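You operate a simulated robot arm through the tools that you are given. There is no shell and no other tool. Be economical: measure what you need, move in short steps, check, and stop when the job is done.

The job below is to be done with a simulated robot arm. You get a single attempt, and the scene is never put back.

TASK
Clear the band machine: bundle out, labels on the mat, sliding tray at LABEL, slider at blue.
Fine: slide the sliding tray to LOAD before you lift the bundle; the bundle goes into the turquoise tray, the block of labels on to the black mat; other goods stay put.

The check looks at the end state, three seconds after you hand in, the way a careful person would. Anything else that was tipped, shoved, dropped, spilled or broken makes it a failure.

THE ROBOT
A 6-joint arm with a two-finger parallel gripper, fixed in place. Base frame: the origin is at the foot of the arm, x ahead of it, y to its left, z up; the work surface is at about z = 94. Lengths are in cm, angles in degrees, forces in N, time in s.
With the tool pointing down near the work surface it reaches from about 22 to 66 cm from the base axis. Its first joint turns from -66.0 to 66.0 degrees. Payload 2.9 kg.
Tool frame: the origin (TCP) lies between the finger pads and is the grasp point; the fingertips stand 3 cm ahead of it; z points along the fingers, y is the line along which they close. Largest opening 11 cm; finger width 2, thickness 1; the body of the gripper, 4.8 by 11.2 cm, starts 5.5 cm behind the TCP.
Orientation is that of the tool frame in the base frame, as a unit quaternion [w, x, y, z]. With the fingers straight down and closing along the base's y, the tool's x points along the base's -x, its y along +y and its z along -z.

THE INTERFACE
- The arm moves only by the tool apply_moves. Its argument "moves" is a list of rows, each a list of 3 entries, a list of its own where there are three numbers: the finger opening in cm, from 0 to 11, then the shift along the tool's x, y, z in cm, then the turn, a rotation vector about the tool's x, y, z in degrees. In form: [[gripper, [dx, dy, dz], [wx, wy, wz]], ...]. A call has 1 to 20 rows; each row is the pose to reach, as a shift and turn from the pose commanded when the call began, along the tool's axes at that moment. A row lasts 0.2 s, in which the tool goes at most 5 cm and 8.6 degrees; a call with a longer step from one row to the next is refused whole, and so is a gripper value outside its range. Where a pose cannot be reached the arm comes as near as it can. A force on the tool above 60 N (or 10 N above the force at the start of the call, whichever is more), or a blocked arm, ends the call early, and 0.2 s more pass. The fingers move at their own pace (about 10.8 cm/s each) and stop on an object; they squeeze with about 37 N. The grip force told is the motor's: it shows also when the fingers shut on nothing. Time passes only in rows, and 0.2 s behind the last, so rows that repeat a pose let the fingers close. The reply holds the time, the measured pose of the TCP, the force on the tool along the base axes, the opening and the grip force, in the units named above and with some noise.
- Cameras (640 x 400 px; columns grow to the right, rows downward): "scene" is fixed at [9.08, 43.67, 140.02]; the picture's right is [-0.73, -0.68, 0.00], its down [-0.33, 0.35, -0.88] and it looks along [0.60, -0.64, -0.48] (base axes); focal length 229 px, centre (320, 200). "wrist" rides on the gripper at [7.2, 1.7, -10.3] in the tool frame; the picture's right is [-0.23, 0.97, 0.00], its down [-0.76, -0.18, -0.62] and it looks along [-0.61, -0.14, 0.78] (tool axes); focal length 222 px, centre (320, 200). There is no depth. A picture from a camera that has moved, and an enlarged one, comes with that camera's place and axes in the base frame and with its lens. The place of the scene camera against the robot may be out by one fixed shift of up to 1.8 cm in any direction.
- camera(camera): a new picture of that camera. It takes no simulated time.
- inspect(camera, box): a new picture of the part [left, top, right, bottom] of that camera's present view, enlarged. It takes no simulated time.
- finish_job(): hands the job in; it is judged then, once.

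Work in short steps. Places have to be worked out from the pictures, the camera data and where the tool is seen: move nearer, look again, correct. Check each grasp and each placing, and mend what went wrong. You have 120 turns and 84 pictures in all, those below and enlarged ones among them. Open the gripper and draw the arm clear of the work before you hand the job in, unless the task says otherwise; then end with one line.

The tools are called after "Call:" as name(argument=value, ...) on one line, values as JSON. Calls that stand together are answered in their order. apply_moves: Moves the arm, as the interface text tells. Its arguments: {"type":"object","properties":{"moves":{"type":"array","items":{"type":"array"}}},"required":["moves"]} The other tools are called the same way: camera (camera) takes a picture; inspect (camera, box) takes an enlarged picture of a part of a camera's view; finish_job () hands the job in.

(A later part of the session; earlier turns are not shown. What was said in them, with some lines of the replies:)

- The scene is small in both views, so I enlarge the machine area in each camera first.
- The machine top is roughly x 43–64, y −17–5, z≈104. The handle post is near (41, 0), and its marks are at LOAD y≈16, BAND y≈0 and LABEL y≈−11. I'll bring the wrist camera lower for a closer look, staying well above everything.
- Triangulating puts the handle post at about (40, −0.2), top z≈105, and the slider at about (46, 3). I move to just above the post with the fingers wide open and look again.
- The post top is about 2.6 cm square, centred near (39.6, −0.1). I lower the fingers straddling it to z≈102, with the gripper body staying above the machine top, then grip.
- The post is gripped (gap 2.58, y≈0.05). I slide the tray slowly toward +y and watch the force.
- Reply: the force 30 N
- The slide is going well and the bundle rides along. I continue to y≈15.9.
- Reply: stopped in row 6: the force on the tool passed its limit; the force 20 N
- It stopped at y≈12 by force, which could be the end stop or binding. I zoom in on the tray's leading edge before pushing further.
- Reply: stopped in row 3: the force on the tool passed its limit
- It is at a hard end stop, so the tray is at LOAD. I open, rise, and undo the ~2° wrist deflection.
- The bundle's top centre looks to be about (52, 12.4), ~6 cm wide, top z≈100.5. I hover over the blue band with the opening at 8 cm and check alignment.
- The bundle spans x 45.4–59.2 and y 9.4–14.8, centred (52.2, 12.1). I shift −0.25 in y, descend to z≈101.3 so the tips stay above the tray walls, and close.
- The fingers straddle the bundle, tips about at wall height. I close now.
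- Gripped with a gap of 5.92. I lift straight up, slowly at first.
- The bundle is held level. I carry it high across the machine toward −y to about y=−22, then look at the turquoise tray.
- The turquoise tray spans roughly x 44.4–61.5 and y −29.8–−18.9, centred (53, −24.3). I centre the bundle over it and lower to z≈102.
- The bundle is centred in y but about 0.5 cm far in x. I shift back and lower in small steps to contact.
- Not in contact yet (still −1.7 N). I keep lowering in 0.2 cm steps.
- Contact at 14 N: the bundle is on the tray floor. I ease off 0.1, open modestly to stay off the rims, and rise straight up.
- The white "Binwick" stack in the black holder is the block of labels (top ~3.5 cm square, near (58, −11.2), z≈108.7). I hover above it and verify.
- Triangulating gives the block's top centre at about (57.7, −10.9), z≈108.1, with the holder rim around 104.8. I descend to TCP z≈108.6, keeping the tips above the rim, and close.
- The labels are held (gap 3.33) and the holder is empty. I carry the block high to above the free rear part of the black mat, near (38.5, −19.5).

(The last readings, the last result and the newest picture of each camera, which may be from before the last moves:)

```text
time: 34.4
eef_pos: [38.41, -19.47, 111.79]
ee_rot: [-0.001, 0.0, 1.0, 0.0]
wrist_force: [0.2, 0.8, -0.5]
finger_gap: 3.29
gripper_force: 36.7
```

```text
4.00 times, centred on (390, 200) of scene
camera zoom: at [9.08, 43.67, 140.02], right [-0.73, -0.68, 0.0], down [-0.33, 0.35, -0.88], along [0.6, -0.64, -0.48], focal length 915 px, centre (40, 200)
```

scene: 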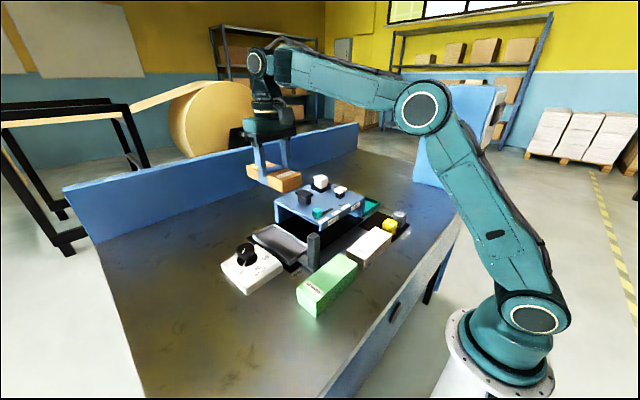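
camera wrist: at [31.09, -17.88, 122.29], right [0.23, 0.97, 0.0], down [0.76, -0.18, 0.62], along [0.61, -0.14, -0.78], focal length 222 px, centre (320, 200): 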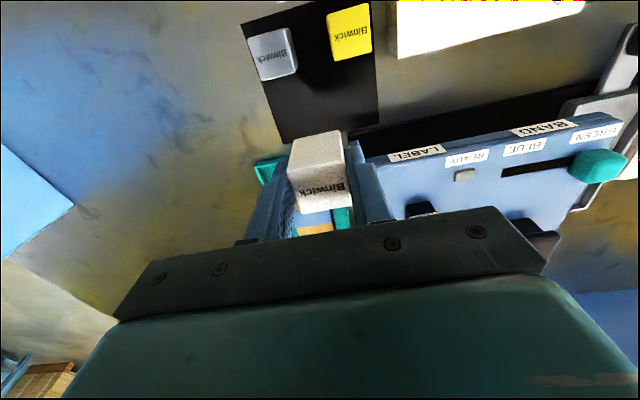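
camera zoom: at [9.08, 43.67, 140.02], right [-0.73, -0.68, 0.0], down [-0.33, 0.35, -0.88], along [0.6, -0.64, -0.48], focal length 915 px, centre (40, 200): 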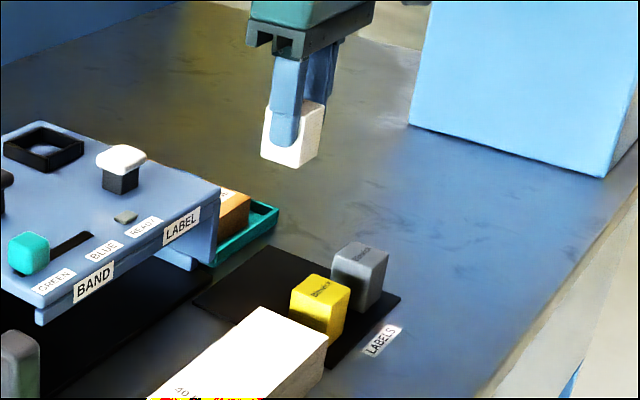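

The spot is clear: the mat spans y −25.9…−12.9 and x to 42.3, and the other blocks end near x 34. I lower to just above the mat.

Call:
apply_moves(moves=[[2, [0, 0, 3], [0, 0, 0]], [2, [0, 0, 6], [0, 0, 0]], [2, [0, 0, 9], [0, 0, 0]], [2, [0, 0, 11], [0, 0, 0]], [2, [0, 0, 12], [0, 0, 0]], [2, [0, 0, 12.3], [0, 0, 0]], [2, [0, 0, 12.3], [0, 0, 0]]])

Call:
inspect(camera="scene", box=[360, 190, 420, 240])

```text
time: 36.0
eef_pos: [38.47, -19.38, 99.37]
ee_rot: [-0.001, 0.0, 1.0, 0.0]
wrist_force: [-0.5, -0.2, -1.3]
finger_gap: 3.33
gripper_force: 36.8
```

```text
8.00 times, centred on (390, 215) of scene
camera zoom: at [9.08, 43.67, 140.02], right [-0.73, -0.68, 0.0], down [-0.33, 0.35, -0.88], along [0.6, -0.64, -0.48], focal length 1830 px, centre (-240, 80)
```

zoom: 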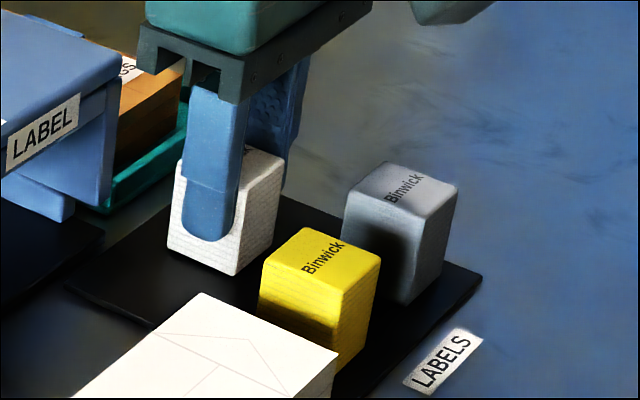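

Call:
apply_moves(moves=[[2, [0, 0, 0.2], [0, 0, 0]], [2, [0, 0, 0.4], [0, 0, 0]], [2, [0, 0, 0.4], [0, 0, 0]]])

Call:
apply_moves(moves=[[2, [0, 0, 0.15], [0, 0, 0]], [2, [0, 0, 0.3], [0, 0, 0]], [2, [0, 0, 0.3], [0, 0, 0]]])

```text
time: 36.8
eef_pos: [38.59, -19.52, 99.31]
ee_rot: [0.001, 0.0, 1.0, -0.002]
wrist_force: [-8.1, 3.6, 37.9]
finger_gap: 3.33
gripper_force: 36.2
```

```text
time: 37.6
eef_pos: [38.57, -19.43, 98.96]
ee_rot: [0.004, 0.0, 1.0, -0.002]
wrist_force: [-3.2, 1.2, 41.8]
finger_gap: 3.32
gripper_force: 37.3
```

The block is on the mat, pressed at about 40 N. I ease up a little, release and rise.

Call:
apply_moves(moves=[[2, [0, 0, -0.2], [0, 0, 0]], [2, [0, 0, -0.35], [0, 0, 0]], [6, [0, 0, -0.35], [0, 0, 0]], [6, [0, 0, -0.35], [0, 0, 0]], [6, [0, 0, -2], [0, 0, 0]], [6, [0, 0, -5], [0, 0, 0]], [6, [0, 0, -9], [0, 0, 0]], [6, [0, 0, -13], [0, 0, 0]], [6, [0, 0, -17], [0, 0, 0]], [6, [0, 0, -17], [0, 0, 0]]])

Call:
camera(camera="wrist")

Call:
inspect(camera="scene", box=[260, 170, 420, 290])

```text
time: 39.8
eef_pos: [38.5, -19.3, 115.4]
ee_rot: [0.0, 0.0, 1.0, -0.001]
wrist_force: [0.7, -0.2, -0.1]
finger_gap: 5.98
gripper_force: 0.0
```

```text
39 pictures are left
camera wrist: at [31.18, -17.73, 126.11], right [0.23, 0.97, 0.0], down [0.76, -0.18, 0.62], along [0.61, -0.14, -0.78], focal length 222 px, centre (320, 200)
```

wrist: 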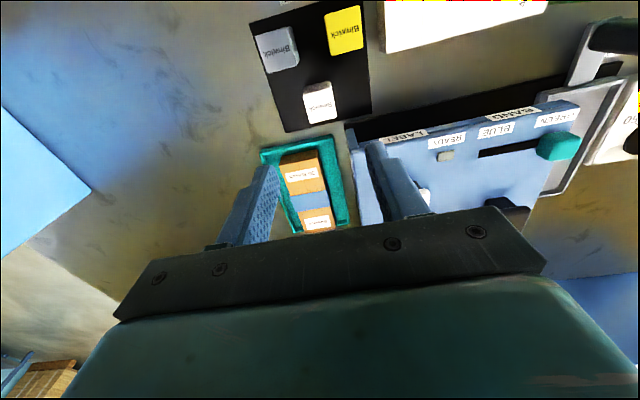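

```text
3.33 times, centred on (340, 230) of scene
camera zoom: at [9.08, 43.67, 140.02], right [-0.73, -0.68, 0.0], down [-0.33, 0.35, -0.88], along [0.6, -0.64, -0.48], focal length 762 px, centre (253, 100)
```

zoom: 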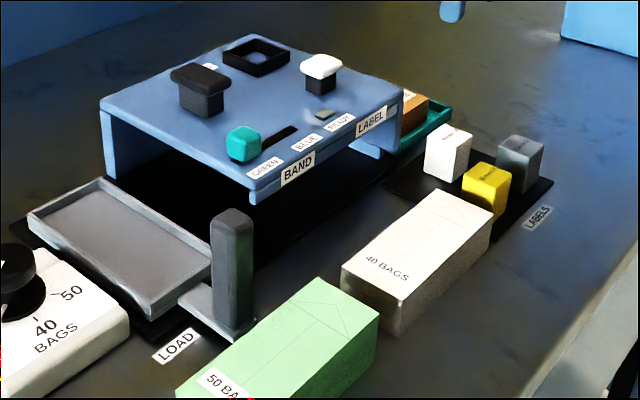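

The block stands on the mat and everything else is in place. Next I travel high to above the handle post at y≈12.

Call:
apply_moves(moves=[[7, [-1.2, 3, 0], [0, 0, 0]], [7, [-1.2, 7, 0], [0, 0, 0]], [7, [-1.2, 11, 0], [0, 0, 0]], [7, [-1.2, 15, 0], [0, 0, 0]], [7, [-1.2, 19, 0], [0, 0, 0]], [7, [-1.2, 23, 0], [0, 0, 0]], [7, [-1.2, 27, 0], [0, 0, 0]], [7, [-1.2, 30, 0], [0, 0, 0]], [7, [-1.2, 31.2, 2], [0, 0, 0]], [7, [-1.2, 31.2, 5], [0, 0, 0]], [7, [-1.2, 31.2, 5], [0, 0, 0]]])

Call:
camera(camera="wrist")

```text
time: 42.2
eef_pos: [39.88, 11.71, 110.66]
ee_rot: [0.0, 0.0, 1.0, 0.0]
wrist_force: [0.4, -0.1, -0.4]
finger_gap: 7.01
gripper_force: 0.1
```

```text
37 pictures are left
camera wrist: at [32.38, 13.32, 121.1], right [0.23, 0.97, 0.0], down [0.76, -0.18, 0.62], along [0.61, -0.14, -0.78], focal length 222 px, centre (320, 200)
```

wrist: 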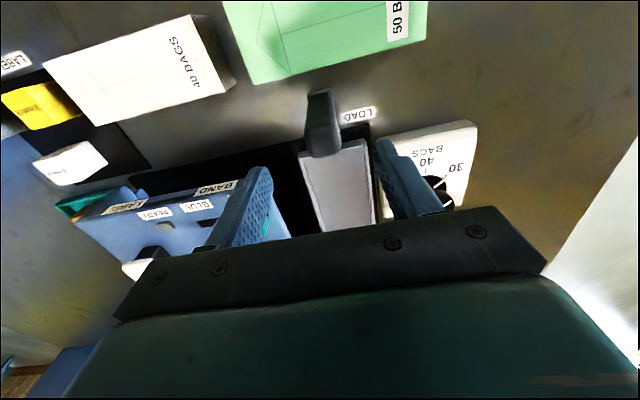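

The post top is at about (39.7, 11.9), so alignment is good. I descend and grip.

Call:
apply_moves(moves=[[7, [0.1, 0.2, 2], [0, 0, 0]], [7, [0.1, 0.2, 5], [0, 0, 0]], [7, [0.1, 0.2, 8], [0, 0, 0]], [7, [0.1, 0.2, 8], [0, 0, 0]], [1, [0.1, 0.2, 8], [0, 0, 0]], [1, [0.1, 0.2, 8], [0, 0, 0]], [1, [0.1, 0.2, 8], [0, 0, 0]]])

```text
time: 43.8
eef_pos: [39.74, 11.81, 102.61]
ee_rot: [0.001, 0.0, 1.0, -0.001]
wrist_force: [0.5, 0.5, -6.4]
finger_gap: 2.59
gripper_force: 45.5
```

Gripped (2.59). I slide toward −y at 1 cm per row, to about y=−7.

Call:
apply_moves(moves=[[1, [0, -0.6, 0], [0, 0, 0]], [1, [0, -1.5, 0], [0, 0, 0]], [1, [0, -2.5, 0], [0, 0, 0]], [1, [0, -3.5, 0], [0, 0, 0]], [1, [0, -4.5, 0], [0, 0, 0]], [1, [0, -5.5, 0], [0, 0, 0]], [1, [0, -6.5, 0], [0, 0, 0]], [1, [0, -7.5, 0], [0, 0, 0]], [1, [0, -8.5, 0], [0, 0, 0]], [1, [0, -9.5, 0], [0, 0, 0]], [1, [0, -10.5, 0], [0, 0, 0]], [1, [0, -11.5, 0], [0, 0, 0]], [1, [0, -12.5, 0], [0, 0, 0]], [1, [0, -13.5, 0], [0, 0, 0]], [1, [0, -14.5, 0], [0, 0, 0]], [1, [0, -15.5, 0], [0, 0, 0]], [1, [0, -16.5, 0], [0, 0, 0]], [1, [0, -17.5, 0], [0, 0, 0]], [1, [0, -18.5, 0], [0, 0, 0]], [1, [0, -18.5, 0], [0, 0, 0]]])

Call:
inspect(camera="scene", box=[260, 170, 420, 290])

Call:
camera(camera="wrist")

```text
time: 48.0
eef_pos: [39.7, -6.72, 102.59]
ee_rot: [0.0, 0.0, 1.0, -0.001]
wrist_force: [13.2, -0.4, -10.5]
finger_gap: 2.59
gripper_force: 45.2
```

```text
3.33 times, centred on (340, 230) of scene
camera zoom: at [9.13, 43.66, 140.02], right [-0.73, -0.68, 0.0], down [-0.33, 0.35, -0.88], along [0.6, -0.64, -0.48], focal length 762 px, centre (253, 100)
```

zoom: 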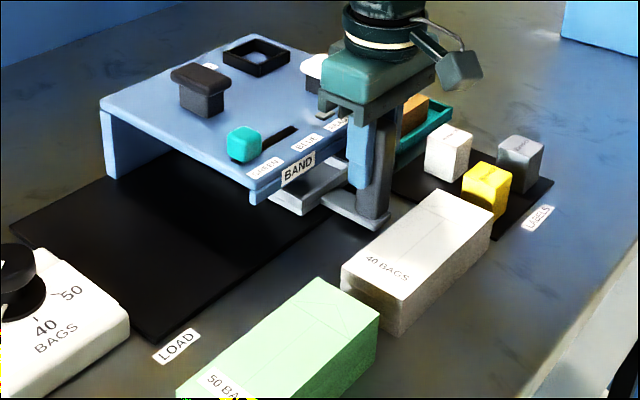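

```text
35 pictures are left
camera wrist: at [32.35, -5.01, 113.1], right [0.23, 0.97, 0.0], down [0.76, -0.18, 0.62], along [0.61, -0.14, -0.78], focal length 222 px, centre (320, 200)
```

wrist: 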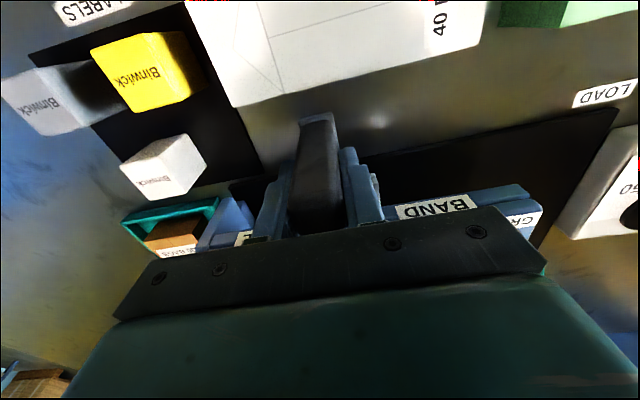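

Sliding freely. The LABEL mark lies at y≈−11. I continue gently and feel for an end stop.

Call:
apply_moves(moves=[[1, [0, -0.7, 0], [0, 0, 0]], [1, [0, -1.5, 0], [0, 0, 0]], [1, [0, -2.3, 0], [0, 0, 0]], [1, [0, -3, 0], [0, 0, 0]], [1, [0, -3.6, 0], [0, 0, 0]], [1, [0, -4.1, 0], [0, 0, 0]], [1, [0, -4.1, 0], [0, 0, 0]]])

Call:
inspect(camera="scene", box=[300, 170, 420, 260])

```text
time: 49.6
eef_pos: [39.73, -10.69, 102.62]
ee_rot: [0.001, 0.0, 1.0, -0.002]
wrist_force: [27.5, -1.1, -23.9]
finger_gap: 2.61
gripper_force: 44.9
```

```text
4.44 times, centred on (360, 215) of scene
camera zoom: at [9.19, 43.66, 140.02], right [-0.73, -0.68, 0.0], down [-0.33, 0.35, -0.88], along [0.6, -0.64, -0.48], focal length 1017 px, centre (142, 133)
```

zoom: 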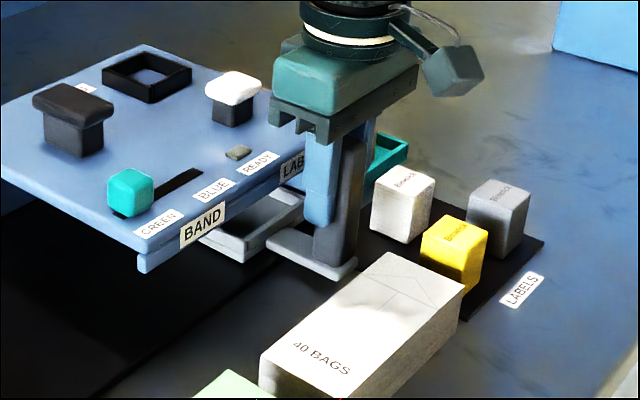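

At y=−10.7 with no stop felt. I nudge on in small steps.

Call:
apply_moves(moves=[[1, [0, -0.3, 0], [0, 0, 0]], [1, [0, -0.5, 0], [0, 0, 0]], [1, [0, -0.5, 0], [0, 0, 0]]])

```text
time: 50.4
eef_pos: [39.75, -10.94, 102.75]
ee_rot: [0.001, -0.002, 1.0, 0.0]
wrist_force: [23.6, 18.3, -25.5]
finger_gap: 2.6
gripper_force: 45.4
```

A stop is reached at y≈−11 (18 N in y), which matches the LABEL mark. I release and rise.

Call:
apply_moves(moves=[[1, [0, 0.15, 0], [0, 0, 0]], [6, [0, 0.15, 0], [0, 0, 0]], [6, [0, 0.15, 0], [0, 0, 0]], [6, [0, 0.15, -3], [0, 0, 0]], [6, [0, 0.15, -7], [0, 0, 0]], [6, [0, 0.15, -11], [0, 0, 0]], [6, [0, 0.15, -15], [0, 0, 0]], [6, [0, 0.15, -15], [0, 0, 0]]])

Call:
camera(camera="wrist")

Call:
inspect(camera="scene", box=[280, 170, 400, 260])

```text
time: 52.2
eef_pos: [39.66, -10.81, 117.86]
ee_rot: [0.0, 0.0, 1.0, 0.0]
wrist_force: [0.4, 0.4, 0.3]
finger_gap: 6.01
gripper_force: 0.1
```

```text
33 pictures are left
camera wrist: at [32.23, -9.25, 128.4], right [0.23, 0.97, 0.0], down [0.76, -0.18, 0.62], along [0.61, -0.14, -0.78], focal length 222 px, centre (320, 200)
```

wrist: 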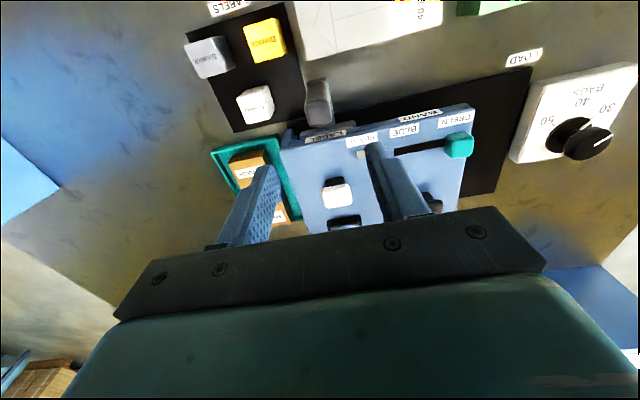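

```text
4.44 times, centred on (340, 215) of scene
camera zoom: at [9.08, 43.67, 140.02], right [-0.73, -0.68, 0.0], down [-0.33, 0.35, -0.88], along [0.6, -0.64, -0.48], focal length 1017 px, centre (231, 133)
```

zoom: 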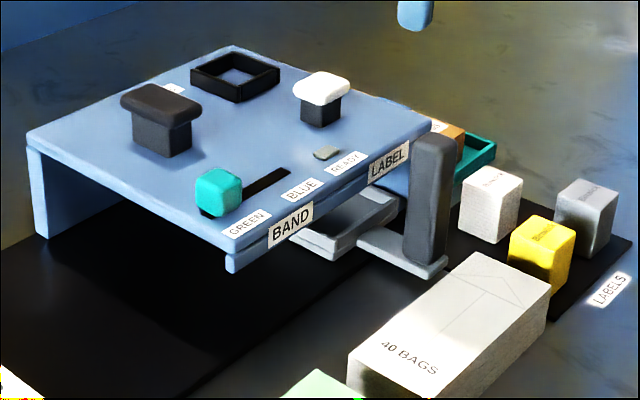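

The tray is at LABEL. Now I hover over the teal slider, estimated at (46, 3.1), top z≈106.5.

Call:
apply_moves(moves=[[5, [-1, 4, 0], [0, 0, 0]], [5, [-3, 8, 0], [0, 0, 0]], [5, [-5, 12, 0], [0, 0, 0]], [5, [-6.3, 13.9, 1], [0, 0, 0]], [5, [-6.3, 13.9, 4.9], [0, 0, 0]], [5, [-6.3, 13.9, 4.9], [0, 0, 0]]])

Call:
inspect(camera="wrist", box=[200, 60, 440, 240])

Call:
inspect(camera="scene", box=[270, 165, 370, 240])

```text
time: 53.6
eef_pos: [45.97, 3.11, 112.61]
ee_rot: [-0.001, 0.0, 1.0, 0.0]
wrist_force: [0.8, 0.0, 0.0]
finger_gap: 5.01
gripper_force: 0.1
```

```text
2.22 times, centred on (320, 150) of wrist
camera zoom: at [38.61, 4.72, 123.1], right [0.23, 0.97, 0.0], down [0.76, -0.18, 0.62], along [0.61, -0.14, -0.78], focal length 494 px, centre (320, 311)
```

zoom: 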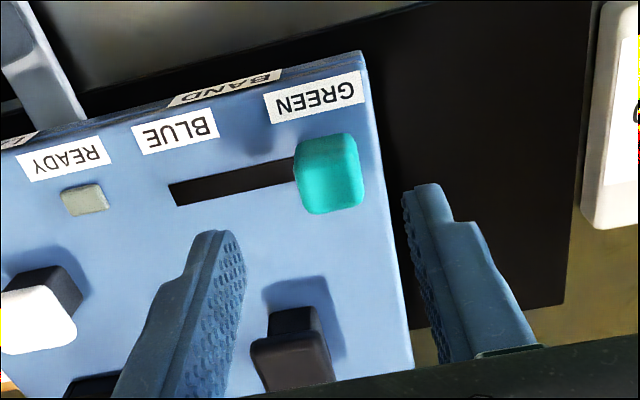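

```text
5.33 times, centred on (320, 202) of scene
camera zoom: at [9.08, 43.67, 140.02], right [-0.73, -0.68, 0.0], down [-0.33, 0.35, -0.88], along [0.6, -0.64, -0.48], focal length 1220 px, centre (320, 187)
```

zoom: 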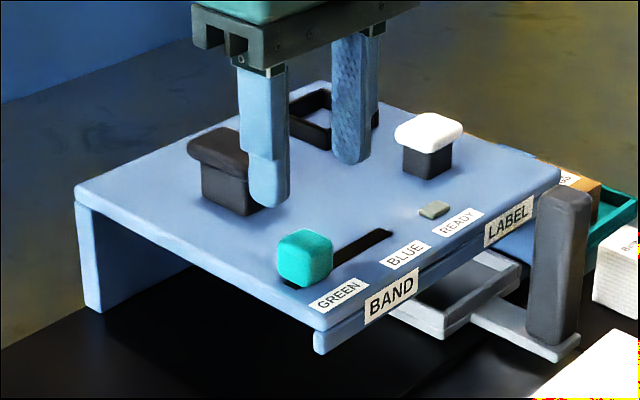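

The slider is at about (46.2, 3.4), aligned with GREEN. BLUE is at y≈−2, and the slot end also allows about −2.1. I descend with the tips just above the plate and grip it.

Call:
apply_moves(moves=[[5, [-0.2, 0.3, 1], [0, 0, 0]], [5, [-0.2, 0.3, 3], [0, 0, 0]], [5, [-0.2, 0.3, 4.2], [0, 0, 0]], [5, [-0.2, 0.3, 4.8], [0, 0, 0]], [5, [-0.2, 0.3, 4.8], [0, 0, 0]]])

Call:
inspect(camera="scene", box=[270, 165, 370, 240])

```text
time: 54.8
eef_pos: [46.26, 3.16, 107.98]
ee_rot: [0.0, -0.001, 1.0, -0.001]
wrist_force: [-0.8, -0.3, -0.4]
finger_gap: 5.01
gripper_force: 0.1
```

```text
5.33 times, centred on (320, 202) of scene
camera zoom: at [9.08, 43.67, 140.02], right [-0.73, -0.68, 0.0], down [-0.33, 0.35, -0.88], along [0.6, -0.64, -0.48], focal length 1220 px, centre (320, 187)
```

zoom: 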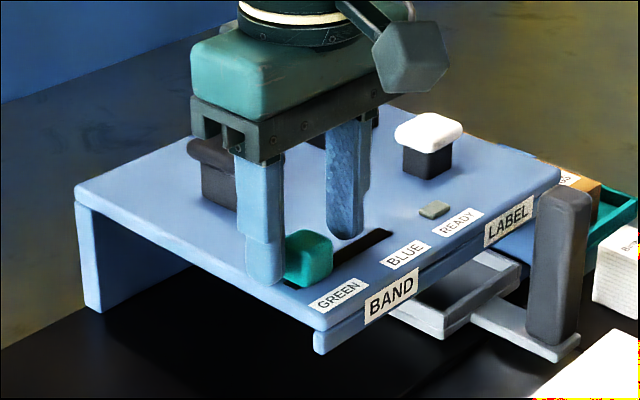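

Call:
apply_moves(moves=[[5, [0.3, 0.1, 0.2], [0, 0, 0]], [3.5, [0.3, 0.1, 0.2], [0, 0, 0]], [1, [0.3, 0.1, 0.2], [0, 0, 0]], [1, [0.3, 0.1, 0.2], [0, 0, 0]], [1, [0.3, 0.1, 0.2], [0, 0, 0]]])

Call:
inspect(camera="scene", box=[270, 165, 370, 240])

```text
time: 56.0
eef_pos: [45.91, 3.27, 107.73]
ee_rot: [0.0, 0.0, 1.0, -0.002]
wrist_force: [0.9, 0.7, 0.0]
finger_gap: 2.29
gripper_force: 45.0
```

```text
5.33 times, centred on (320, 202) of scene
camera zoom: at [9.08, 43.67, 140.02], right [-0.73, -0.68, 0.0], down [-0.33, 0.35, -0.88], along [0.6, -0.64, -0.48], focal length 1220 px, centre (320, 187)
```

zoom: 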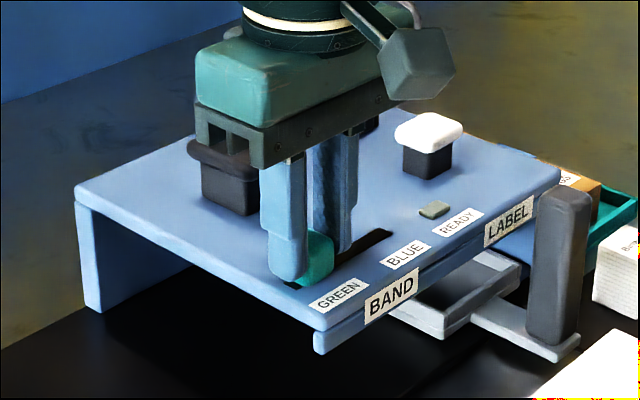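

The slider is gripped (2.29). I slide it toward −y in small steps to about y=−2.

Call:
apply_moves(moves=[[1, [0, -0.5, 0], [0, 0, 0]], [1, [0, -1.1, 0], [0, 0, 0]], [1, [0, -1.8, 0], [0, 0, 0]], [1, [0, -2.5, 0], [0, 0, 0]], [1, [0, -3.2, 0], [0, 0, 0]], [1, [0, -3.9, 0], [0, 0, 0]], [1, [0, -4.5, 0], [0, 0, 0]], [1, [0, -5, 0], [0, 0, 0]], [1, [0, -5.2, 0], [0, 0, 0]], [1, [0, -5.2, 0], [0, 0, 0]]])

Call:
inspect(camera="scene", box=[270, 165, 370, 240])

```text
time: 58.2
eef_pos: [46.02, -1.94, 107.7]
ee_rot: [-0.001, 0.0, 1.0, -0.001]
wrist_force: [7.2, -1.5, -3.2]
finger_gap: 2.32
gripper_force: 44.9
```

```text
5.33 times, centred on (320, 202) of scene
camera zoom: at [9.1, 43.67, 140.02], right [-0.73, -0.68, 0.0], down [-0.33, 0.35, -0.88], along [0.6, -0.64, -0.48], focal length 1220 px, centre (320, 187)
```

zoom: 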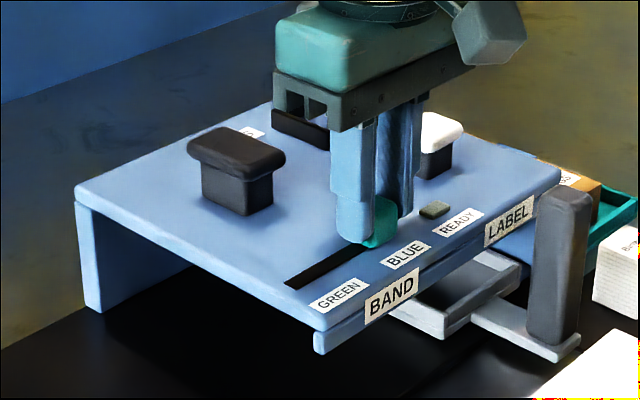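

Call:
apply_moves(moves=[[1, [0, -0.2, 0], [0, 0, 0]], [1, [0, -0.4, 0], [0, 0, 0]], [1, [0, -0.4, 0], [0, 0, 0]]])

```text
time: 59.0
eef_pos: [45.9, -2.24, 107.79]
ee_rot: [-0.001, -0.003, 1.0, 0.0]
wrist_force: [13.1, 9.6, -6.4]
finger_gap: 2.31
gripper_force: 44.9
```

The end stop is felt (y force 9.6 N) at y≈−2.2, in line with BLUE. I release with a small opening so the READY stud isn't touched, and rise.

Call:
apply_moves(moves=[[1, [0, 0.1, 0], [0, 0, 0]], [4, [0, 0.1, 0], [0, 0, 0]], [4, [0, 0.1, 0], [0, 0, 0]], [4, [0, 0.1, -2], [0, 0, 0]], [4, [0, 0.1, -5], [0, 0, 0]], [4, [0, 0.1, -9], [0, 0, 0]], [4, [0, 0.1, -13], [0, 0, 0]], [4, [2, 0.1, -17], [0, 0, 0]], [4, [6, 0.1, -20], [0, 0, 0]], [4, [10, 0.1, -22], [0, 0, 0]], [6, [10, 0.1, -22], [0, 0, 0]]])

Call:
camera(camera="wrist")

Call:
inspect(camera="scene", box=[210, 160, 420, 320])

Call:
inspect(camera="scene", box=[280, 170, 400, 260])

```text
time: 61.4
eef_pos: [35.96, -1.94, 129.74]
ee_rot: [-0.001, 0.0, 1.0, -0.001]
wrist_force: [-0.9, 0.7, 0.1]
finger_gap: 6.01
gripper_force: 0.1
```

```text
26 pictures are left
camera wrist: at [28.63, -0.29, 140.18], right [0.23, 0.97, 0.0], down [0.76, -0.18, 0.62], along [0.61, -0.14, -0.78], focal length 222 px, centre (320, 200)
```

wrist: 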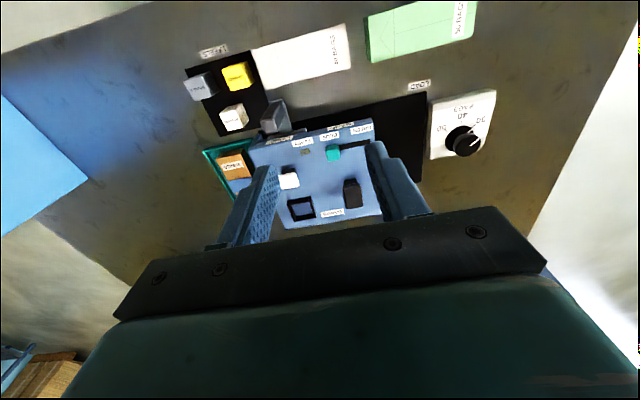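

```text
2.50 times, centred on (315, 240) of scene
camera zoom: at [9.08, 43.67, 140.02], right [-0.73, -0.68, 0.0], down [-0.33, 0.35, -0.88], along [0.6, -0.64, -0.48], focal length 572 px, centre (332, 100)
```

zoom: 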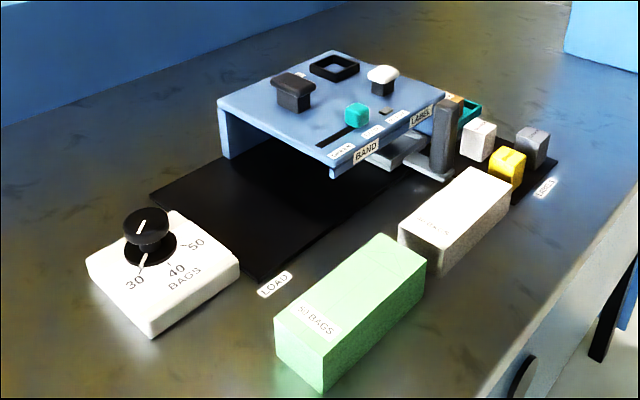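

```text
4.44 times, centred on (340, 215) of scene
camera zoom: at [9.08, 43.67, 140.02], right [-0.73, -0.68, 0.0], down [-0.33, 0.35, -0.88], along [0.6, -0.64, -0.48], focal length 1017 px, centre (231, 133)
```

zoom: 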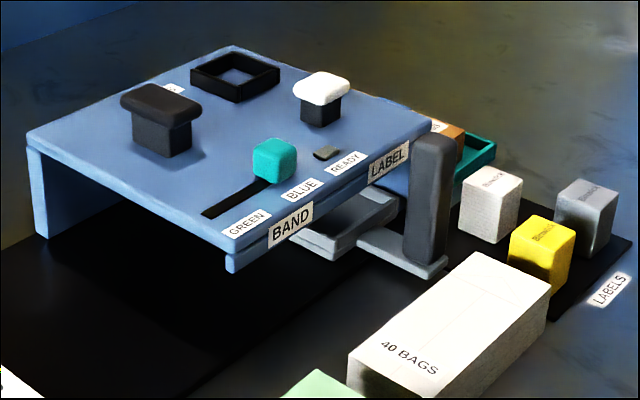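

The last pictures show every goal met: bundle in the turquoise tray, labels on the mat, sliding tray at LABEL and slider at BLUE. The other goods haven't moved, and the arm is clear with the gripper open, so I hand in.

Call:
finish_job()

```text
The job is handed in.
```

I cleared the band machine and handed the job in: the bundle is in the turquoise tray, the labels are on the black mat, the sliding tray is at LABEL and the slider is at blue.
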